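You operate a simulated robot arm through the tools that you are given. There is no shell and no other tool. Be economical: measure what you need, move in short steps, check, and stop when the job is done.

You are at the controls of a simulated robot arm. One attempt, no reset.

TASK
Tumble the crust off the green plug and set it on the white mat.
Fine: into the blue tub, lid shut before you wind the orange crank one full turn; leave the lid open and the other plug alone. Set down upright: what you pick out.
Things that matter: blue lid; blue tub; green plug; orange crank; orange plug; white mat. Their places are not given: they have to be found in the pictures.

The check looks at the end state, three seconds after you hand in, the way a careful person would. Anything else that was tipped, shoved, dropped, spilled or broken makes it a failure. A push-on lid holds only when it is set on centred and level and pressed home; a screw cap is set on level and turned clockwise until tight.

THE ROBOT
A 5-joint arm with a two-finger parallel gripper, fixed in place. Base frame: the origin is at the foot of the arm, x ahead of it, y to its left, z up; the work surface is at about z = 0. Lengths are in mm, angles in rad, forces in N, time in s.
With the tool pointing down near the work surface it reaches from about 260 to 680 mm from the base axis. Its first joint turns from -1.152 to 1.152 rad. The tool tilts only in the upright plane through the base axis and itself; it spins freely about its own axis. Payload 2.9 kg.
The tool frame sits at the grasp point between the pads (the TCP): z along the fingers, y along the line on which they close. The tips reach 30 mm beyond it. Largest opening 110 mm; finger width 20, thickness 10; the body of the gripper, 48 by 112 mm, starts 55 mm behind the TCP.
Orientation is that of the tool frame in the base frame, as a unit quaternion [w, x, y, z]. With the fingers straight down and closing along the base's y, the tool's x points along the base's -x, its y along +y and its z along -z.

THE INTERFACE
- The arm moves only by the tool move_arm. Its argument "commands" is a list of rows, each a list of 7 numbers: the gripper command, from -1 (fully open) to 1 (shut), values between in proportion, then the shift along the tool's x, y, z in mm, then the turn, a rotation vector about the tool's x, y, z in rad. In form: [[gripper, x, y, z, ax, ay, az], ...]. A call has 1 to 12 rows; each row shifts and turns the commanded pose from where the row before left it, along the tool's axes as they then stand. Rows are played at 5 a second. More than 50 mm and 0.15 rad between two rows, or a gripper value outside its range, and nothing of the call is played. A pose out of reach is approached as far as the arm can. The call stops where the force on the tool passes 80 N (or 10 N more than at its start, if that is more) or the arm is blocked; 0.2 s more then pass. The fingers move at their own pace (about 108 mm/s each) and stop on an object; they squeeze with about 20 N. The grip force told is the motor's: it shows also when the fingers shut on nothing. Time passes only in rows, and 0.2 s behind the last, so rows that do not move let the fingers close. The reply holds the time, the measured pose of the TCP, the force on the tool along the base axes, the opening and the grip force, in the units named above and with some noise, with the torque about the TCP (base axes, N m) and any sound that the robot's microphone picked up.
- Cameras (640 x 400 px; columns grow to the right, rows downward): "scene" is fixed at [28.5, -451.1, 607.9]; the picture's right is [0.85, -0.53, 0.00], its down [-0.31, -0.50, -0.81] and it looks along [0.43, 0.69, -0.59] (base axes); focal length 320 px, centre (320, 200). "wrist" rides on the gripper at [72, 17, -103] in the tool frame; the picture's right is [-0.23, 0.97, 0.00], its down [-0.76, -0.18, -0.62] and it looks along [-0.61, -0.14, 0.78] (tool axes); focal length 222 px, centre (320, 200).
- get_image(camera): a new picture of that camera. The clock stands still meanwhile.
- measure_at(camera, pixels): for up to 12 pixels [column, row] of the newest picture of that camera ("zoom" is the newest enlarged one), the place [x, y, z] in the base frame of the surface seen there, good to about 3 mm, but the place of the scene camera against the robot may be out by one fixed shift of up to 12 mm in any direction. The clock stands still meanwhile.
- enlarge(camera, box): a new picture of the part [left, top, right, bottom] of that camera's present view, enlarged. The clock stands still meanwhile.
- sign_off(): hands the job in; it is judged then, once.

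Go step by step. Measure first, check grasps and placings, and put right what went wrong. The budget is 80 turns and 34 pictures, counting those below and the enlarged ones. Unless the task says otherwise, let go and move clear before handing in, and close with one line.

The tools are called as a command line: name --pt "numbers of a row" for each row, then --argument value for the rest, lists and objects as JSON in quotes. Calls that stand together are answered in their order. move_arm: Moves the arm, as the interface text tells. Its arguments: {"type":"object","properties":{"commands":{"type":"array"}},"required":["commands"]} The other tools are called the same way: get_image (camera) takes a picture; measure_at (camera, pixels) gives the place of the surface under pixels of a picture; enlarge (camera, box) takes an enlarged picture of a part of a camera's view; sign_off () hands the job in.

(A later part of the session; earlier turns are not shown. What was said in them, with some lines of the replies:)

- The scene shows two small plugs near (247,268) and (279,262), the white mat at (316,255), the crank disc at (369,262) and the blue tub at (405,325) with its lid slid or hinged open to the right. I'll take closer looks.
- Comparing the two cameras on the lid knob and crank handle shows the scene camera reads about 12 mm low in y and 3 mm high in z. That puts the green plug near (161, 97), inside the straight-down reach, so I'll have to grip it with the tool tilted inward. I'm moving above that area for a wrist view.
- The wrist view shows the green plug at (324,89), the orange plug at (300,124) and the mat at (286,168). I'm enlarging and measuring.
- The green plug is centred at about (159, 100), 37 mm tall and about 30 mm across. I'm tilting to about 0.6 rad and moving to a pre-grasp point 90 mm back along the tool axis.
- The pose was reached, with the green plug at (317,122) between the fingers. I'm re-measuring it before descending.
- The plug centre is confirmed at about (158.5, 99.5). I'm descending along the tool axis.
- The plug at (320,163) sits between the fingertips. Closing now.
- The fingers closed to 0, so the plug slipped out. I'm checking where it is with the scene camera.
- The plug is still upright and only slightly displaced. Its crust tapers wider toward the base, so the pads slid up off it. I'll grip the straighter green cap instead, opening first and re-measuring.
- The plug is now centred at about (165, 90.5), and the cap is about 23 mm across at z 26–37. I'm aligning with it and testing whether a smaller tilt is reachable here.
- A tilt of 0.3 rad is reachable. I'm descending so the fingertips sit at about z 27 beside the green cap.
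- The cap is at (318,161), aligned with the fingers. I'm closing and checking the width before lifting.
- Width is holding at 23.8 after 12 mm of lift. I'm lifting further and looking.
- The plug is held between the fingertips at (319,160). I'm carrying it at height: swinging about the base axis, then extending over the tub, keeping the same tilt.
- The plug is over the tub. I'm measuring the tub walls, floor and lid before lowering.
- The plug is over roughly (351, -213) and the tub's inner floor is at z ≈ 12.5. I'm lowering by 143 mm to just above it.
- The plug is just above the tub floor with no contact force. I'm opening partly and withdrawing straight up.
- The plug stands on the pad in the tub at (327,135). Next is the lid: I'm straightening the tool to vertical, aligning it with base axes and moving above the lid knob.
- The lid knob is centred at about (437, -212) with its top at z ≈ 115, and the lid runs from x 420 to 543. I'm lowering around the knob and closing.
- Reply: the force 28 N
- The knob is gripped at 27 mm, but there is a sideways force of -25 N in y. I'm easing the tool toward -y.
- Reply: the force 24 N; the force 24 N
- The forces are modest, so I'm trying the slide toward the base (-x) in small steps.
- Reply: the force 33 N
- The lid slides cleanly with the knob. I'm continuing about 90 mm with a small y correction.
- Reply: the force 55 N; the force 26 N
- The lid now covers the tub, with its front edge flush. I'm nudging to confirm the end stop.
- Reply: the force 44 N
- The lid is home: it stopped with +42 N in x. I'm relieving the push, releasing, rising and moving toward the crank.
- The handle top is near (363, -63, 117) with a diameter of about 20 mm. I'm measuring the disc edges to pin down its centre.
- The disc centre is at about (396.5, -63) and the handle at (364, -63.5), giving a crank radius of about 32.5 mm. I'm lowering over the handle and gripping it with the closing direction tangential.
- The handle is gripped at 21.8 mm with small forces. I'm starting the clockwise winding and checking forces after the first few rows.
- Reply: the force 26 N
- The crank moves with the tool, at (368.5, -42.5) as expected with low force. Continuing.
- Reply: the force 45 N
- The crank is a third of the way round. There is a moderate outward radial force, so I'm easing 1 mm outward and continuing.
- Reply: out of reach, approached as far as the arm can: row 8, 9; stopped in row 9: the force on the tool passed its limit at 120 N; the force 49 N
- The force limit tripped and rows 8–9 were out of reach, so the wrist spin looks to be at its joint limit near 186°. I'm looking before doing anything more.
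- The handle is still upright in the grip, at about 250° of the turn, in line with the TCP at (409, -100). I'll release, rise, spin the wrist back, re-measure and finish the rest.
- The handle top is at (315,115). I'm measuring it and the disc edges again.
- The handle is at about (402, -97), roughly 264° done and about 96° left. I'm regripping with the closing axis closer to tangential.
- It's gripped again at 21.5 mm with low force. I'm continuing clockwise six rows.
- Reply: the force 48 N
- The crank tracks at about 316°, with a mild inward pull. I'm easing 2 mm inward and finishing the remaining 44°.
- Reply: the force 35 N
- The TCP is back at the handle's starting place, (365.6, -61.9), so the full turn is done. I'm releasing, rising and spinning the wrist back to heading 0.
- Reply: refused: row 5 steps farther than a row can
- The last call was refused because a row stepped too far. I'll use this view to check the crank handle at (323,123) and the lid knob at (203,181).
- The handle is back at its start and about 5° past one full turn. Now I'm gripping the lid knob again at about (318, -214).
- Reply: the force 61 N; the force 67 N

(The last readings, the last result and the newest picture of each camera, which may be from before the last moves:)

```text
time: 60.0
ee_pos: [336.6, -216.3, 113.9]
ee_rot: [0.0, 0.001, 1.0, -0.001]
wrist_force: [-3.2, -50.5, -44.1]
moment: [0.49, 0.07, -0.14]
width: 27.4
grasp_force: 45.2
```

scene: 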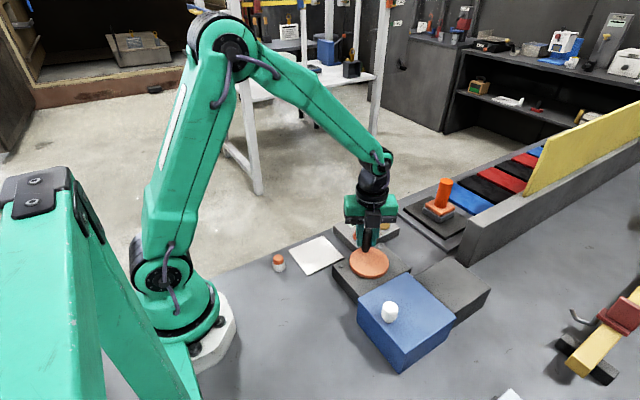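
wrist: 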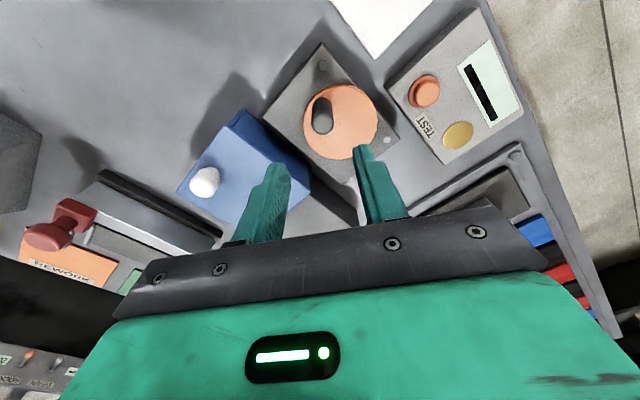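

The lid is sliding open. I'm relieving the side load (y -2 mm, z -1 mm) and continuing.

move_arm --pt "1 -3 -2 1 0 0 0" --pt "1 -8 0 0 0 0 0" --pt "1 -12 0 0 0 0 0" --pt "1 -12 0 0 0 0 0" --pt "1 -12 0 0 0 0 0" --pt "1 -12 0 0 0 0 0" --pt "1 -12 0 0 0 0 0" --pt "1 -12 0 0 0 0 0" --pt "1 -8 0 0 0 0 0" --pt "1 -5 0 0 0 0 0" --pt "1 0 0 0 0 0 0"

```text
time: 62.5
ee_pos: [435.5, -215.4, 113.7]
ee_rot: [-0.002, -0.004, 1.0, 0.0]
wrist_force: [-4.6, 33.6, -0.9]
moment: [-0.28, 0.14, 0.06]
width: 27.4
grasp_force: 44.8
```

The lid is back at its open position (TCP x 435.5). I'm releasing, rising and moving back over the tub to look at the plug.

move_arm --pt "1 -1.5 0 0 0 0 0" --pt "0 0 0 0 0 0 0" --pt "-0.2 0 0 0 0 0 0" --pt "-0.2 0 0 -20 0 0 0" --pt "-0.2 0 0 -40 0 0 0" --pt "-0.2 0 0 -45 0 0 0" --pt "0 40 0 0 0 0 0" --pt "0 40 0 0 0 0 0" --pt "0 0 0 0 0 0 0.135" --pt "0 0 0 0 0 0 0.135" --pt "0 0 0 0 0 0 0.135" --pt "0 0 0 0 0 0 0.135"

get_image --camera "wrist"

```text
time: 65.0
ee_pos: [355.9, -217.5, 220.2]
ee_rot: [0.0, 0.266, 0.964, 0.0]
wrist_force: [0.0, -0.2, 0.7]
moment: [-0.01, 0.0, -0.02]
width: 54.7
grasp_force: 0.0
```

```text
7 pictures are left
```

wrist: 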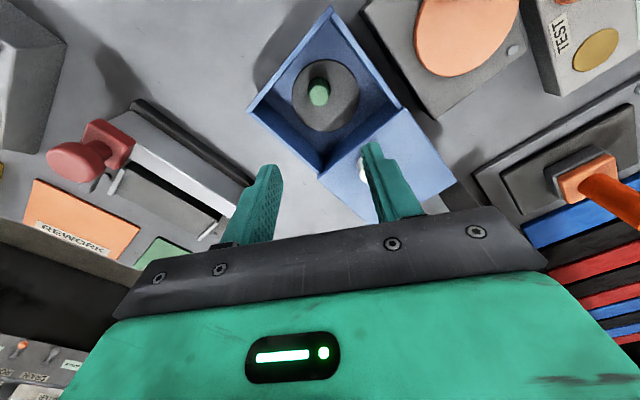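

The crust is gone: a clean green plug stands on the pad at (319,93). I'm measuring it.

measure_at --camera "wrist" --pixels '[[319, 96], [311, 94], [327, 94], [319, 86], [319, 103], [318, 80], [340, 110], [305, 115]]'

enlarge --camera "wrist" --box '[280, 54, 360, 134]'

```text
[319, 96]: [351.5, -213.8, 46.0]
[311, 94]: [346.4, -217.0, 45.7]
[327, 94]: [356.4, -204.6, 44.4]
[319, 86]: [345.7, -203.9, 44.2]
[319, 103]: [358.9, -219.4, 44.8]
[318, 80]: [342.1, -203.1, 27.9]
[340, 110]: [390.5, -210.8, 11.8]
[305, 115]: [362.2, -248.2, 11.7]
```

```text
5.00 times, centred on (320, 94) of wrist
```

zoom: 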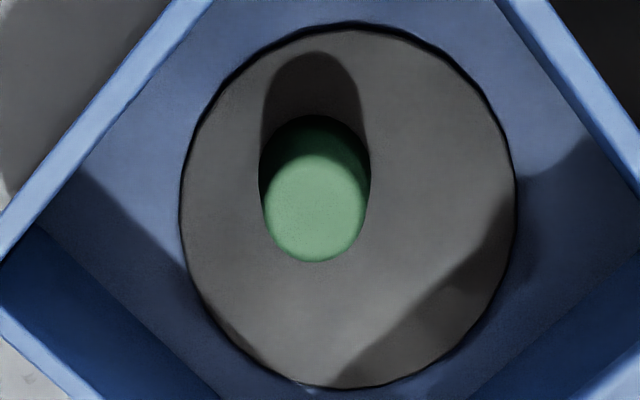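

The plug is at (351.5, -212) with its top at z 45. I'm descending vertically to TCP z ≈ 52.

move_arm --pt "0 6.6 2.5 30 0 0 0" --pt "0 0 0 45 0 0 0" --pt "0 0 0 45 0 0 0" --pt "0 0 0 33 0 0 0" --pt "0 0 0 15 0 0 0" --pt "0 0 0 0 0 0 0" --pt "0.5 0 0 0 0 0 0" --pt "1 0 0 0 0 0 0" --pt "1 0 0 0 0 0 0"

move_arm --pt "1 0 0 -10 0 0 0" --pt "1 0 0 -20 0 0 0" --pt "1 0 0 -40 0 0 0" --pt "1 0 0 -45 0 0 0" --pt "1 0 0 -45 0 0 0" --pt "1 0 0 0 0 0 0"

get_image --camera "wrist"

```text
time: 67.0
ee_pos: [353.8, -208.7, 52.0]
ee_rot: [-0.001, 0.265, 0.964, 0.0]
wrist_force: [-0.7, 1.0, 0.0]
moment: [0.01, -0.01, -0.04]
width: 26.0
grasp_force: 20.3
```

```text
time: 68.5
ee_pos: [349.8, -211.1, 209.7]
ee_rot: [0.0, 0.265, 0.964, 0.0]
wrist_force: [0.2, -0.4, -0.3]
moment: [-0.04, -0.03, -0.03]
width: 25.5
grasp_force: 19.9
```

```text
5 pictures are left
```

wrist: 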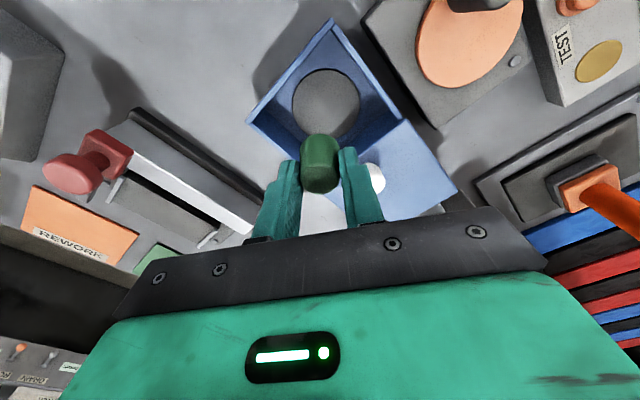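

The plug is held upright at width 25.5. I'm carrying it at height to above the mat centre, about (329, 62).

move_arm --pt "1 0 0 0 0 0 -0.134" --pt "1 0 0 0 0 0 -0.134" --pt "1 0 0 0 0 0 -0.134" --pt "1 0 0 0 0 0 -0.134" --pt "1 2.5 30 0 0 0 0" --pt "1 3.5 44 0 0 0 0" --pt "1 3.5 44 0 0 0 0" --pt "1 3.5 44 0 0 0 0" --pt "1 3.5 44 0 0 0 0" --pt "1 3 40 0 0 0 0" --pt "1 2 27 0 0 0 0" --pt "1 0 0 0 0 0 0"

get_image --camera "wrist"

measure_at --camera "wrist" --pixels '[[300, 100], [300, 120], [270, 100], [340, 100], [320, 80], [320, 60], [360, 120], [300, 60]]'

```text
time: 71.0
ee_pos: [330.6, 63.2, 213.7]
ee_rot: [0.002, 0.0, 1.0, 0.0]
wrist_force: [0.0, 0.7, -0.7]
moment: [0.0, -0.01, 0.0]
width: 25.9
grasp_force: 20.1
```

```text
4 pictures are left
```

wrist: 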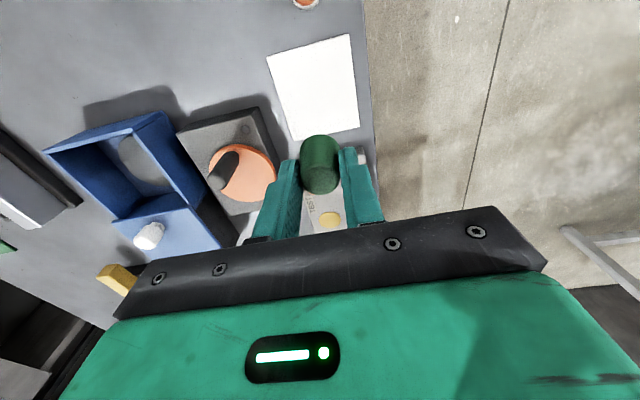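

```text
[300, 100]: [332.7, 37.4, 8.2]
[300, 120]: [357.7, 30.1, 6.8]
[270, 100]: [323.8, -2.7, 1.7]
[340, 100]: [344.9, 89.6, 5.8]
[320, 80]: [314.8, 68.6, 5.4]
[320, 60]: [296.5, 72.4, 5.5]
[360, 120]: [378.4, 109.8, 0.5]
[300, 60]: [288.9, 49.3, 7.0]
```

The mat top is at z ≈ 6 and its centre is about (325, 62), directly below. I'm lowering with a gentle last step.

move_arm --pt "1 3 0 40 0 0 0" --pt "1 0 0 45 0 0 0" --pt "1 0 0 45 0 0 0" --pt "1 0 0 22 0 0 0" --pt "1 0 0 10 0 0 0" --pt "1 0 0 3 0 0 0" --pt "1 0 0 0 0 0 0"

enlarge --camera "scene" --box '[260, 200, 380, 300]'

```text
time: 72.7
ee_pos: [329.7, 63.8, 46.0]
ee_rot: [0.003, 0.0, 1.0, 0.002]
wrist_force: [-7.4, -2.2, 40.3]
moment: [-0.05, 0.25, 0.01]
width: 25.9
grasp_force: 20.3
```

```text
4.00 times, centred on (320, 250) of scene
```

zoom: 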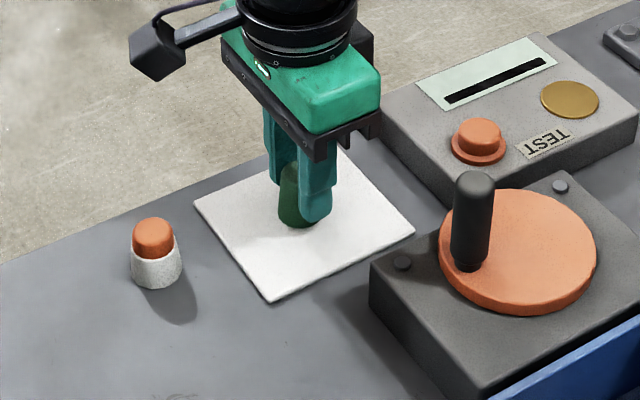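

The plug is on the mat with 40 N upward on the tool. I'm relieving slightly, opening and lifting away.

move_arm --pt "1 0 0 -1.5 0 0 0" --pt "1 0 0 0 0 0 0" --pt "0.4 0 0 0 0 0 0" --pt "0.1 0 0 0 0 0 0" --pt "0.1 0 0 0 0 0 0" --pt "0.1 0 0 -15 0 0 0" --pt "0.1 0 0 -40 0 0 0" --pt "0.1 0 0 -45 0 0 0" --pt "0.1 0 0 -45 0 0 0" --pt "0.1 0 0 -45 0 0 0" --pt "0.1 0 0 0 0 0 0"

get_image --camera "scene"

enlarge --camera "scene" --box '[260, 200, 500, 380]'

```text
time: 75.0
ee_pos: [322.5, 59.6, 238.5]
ee_rot: [0.002, 0.0, 1.0, 0.0]
wrist_force: [-0.8, -0.3, 1.0]
moment: [0.02, -0.01, 0.01]
width: 49.3
grasp_force: 0.1
```

```text
2 pictures are left
```

scene: 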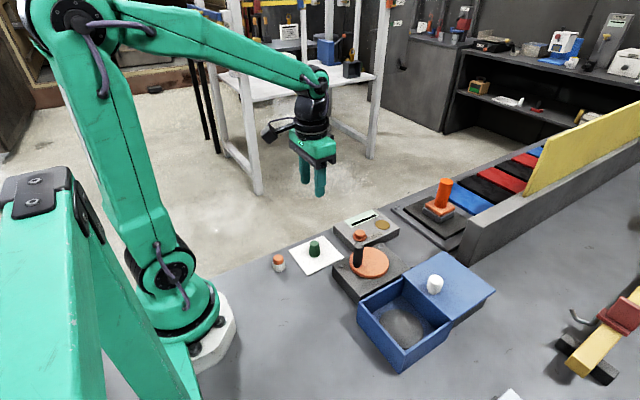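

```text
2.22 times, centred on (380, 290) of scene
```

zoom: 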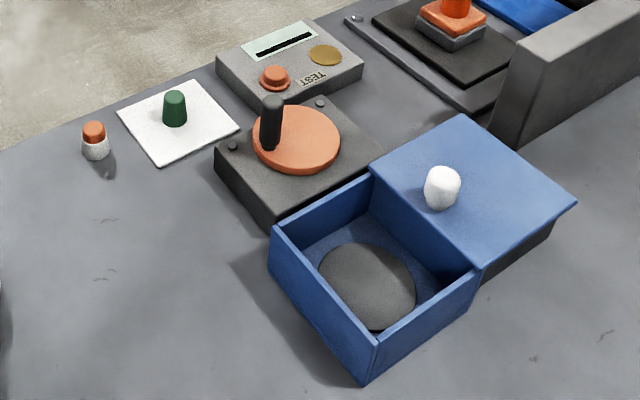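

The final picture shows the clean green plug upright on the white mat. The lid is open, the tub is empty, the orange plug hasn't moved and the arm is clear, so I'm handing in.

sign_off

```text
The job is handed in.
```

The green plug was tumbled clean, with the lid shut for one full clockwise crank turn (about 5° over), and now stands upright on the white mat; the lid is open and the orange plug untouched.
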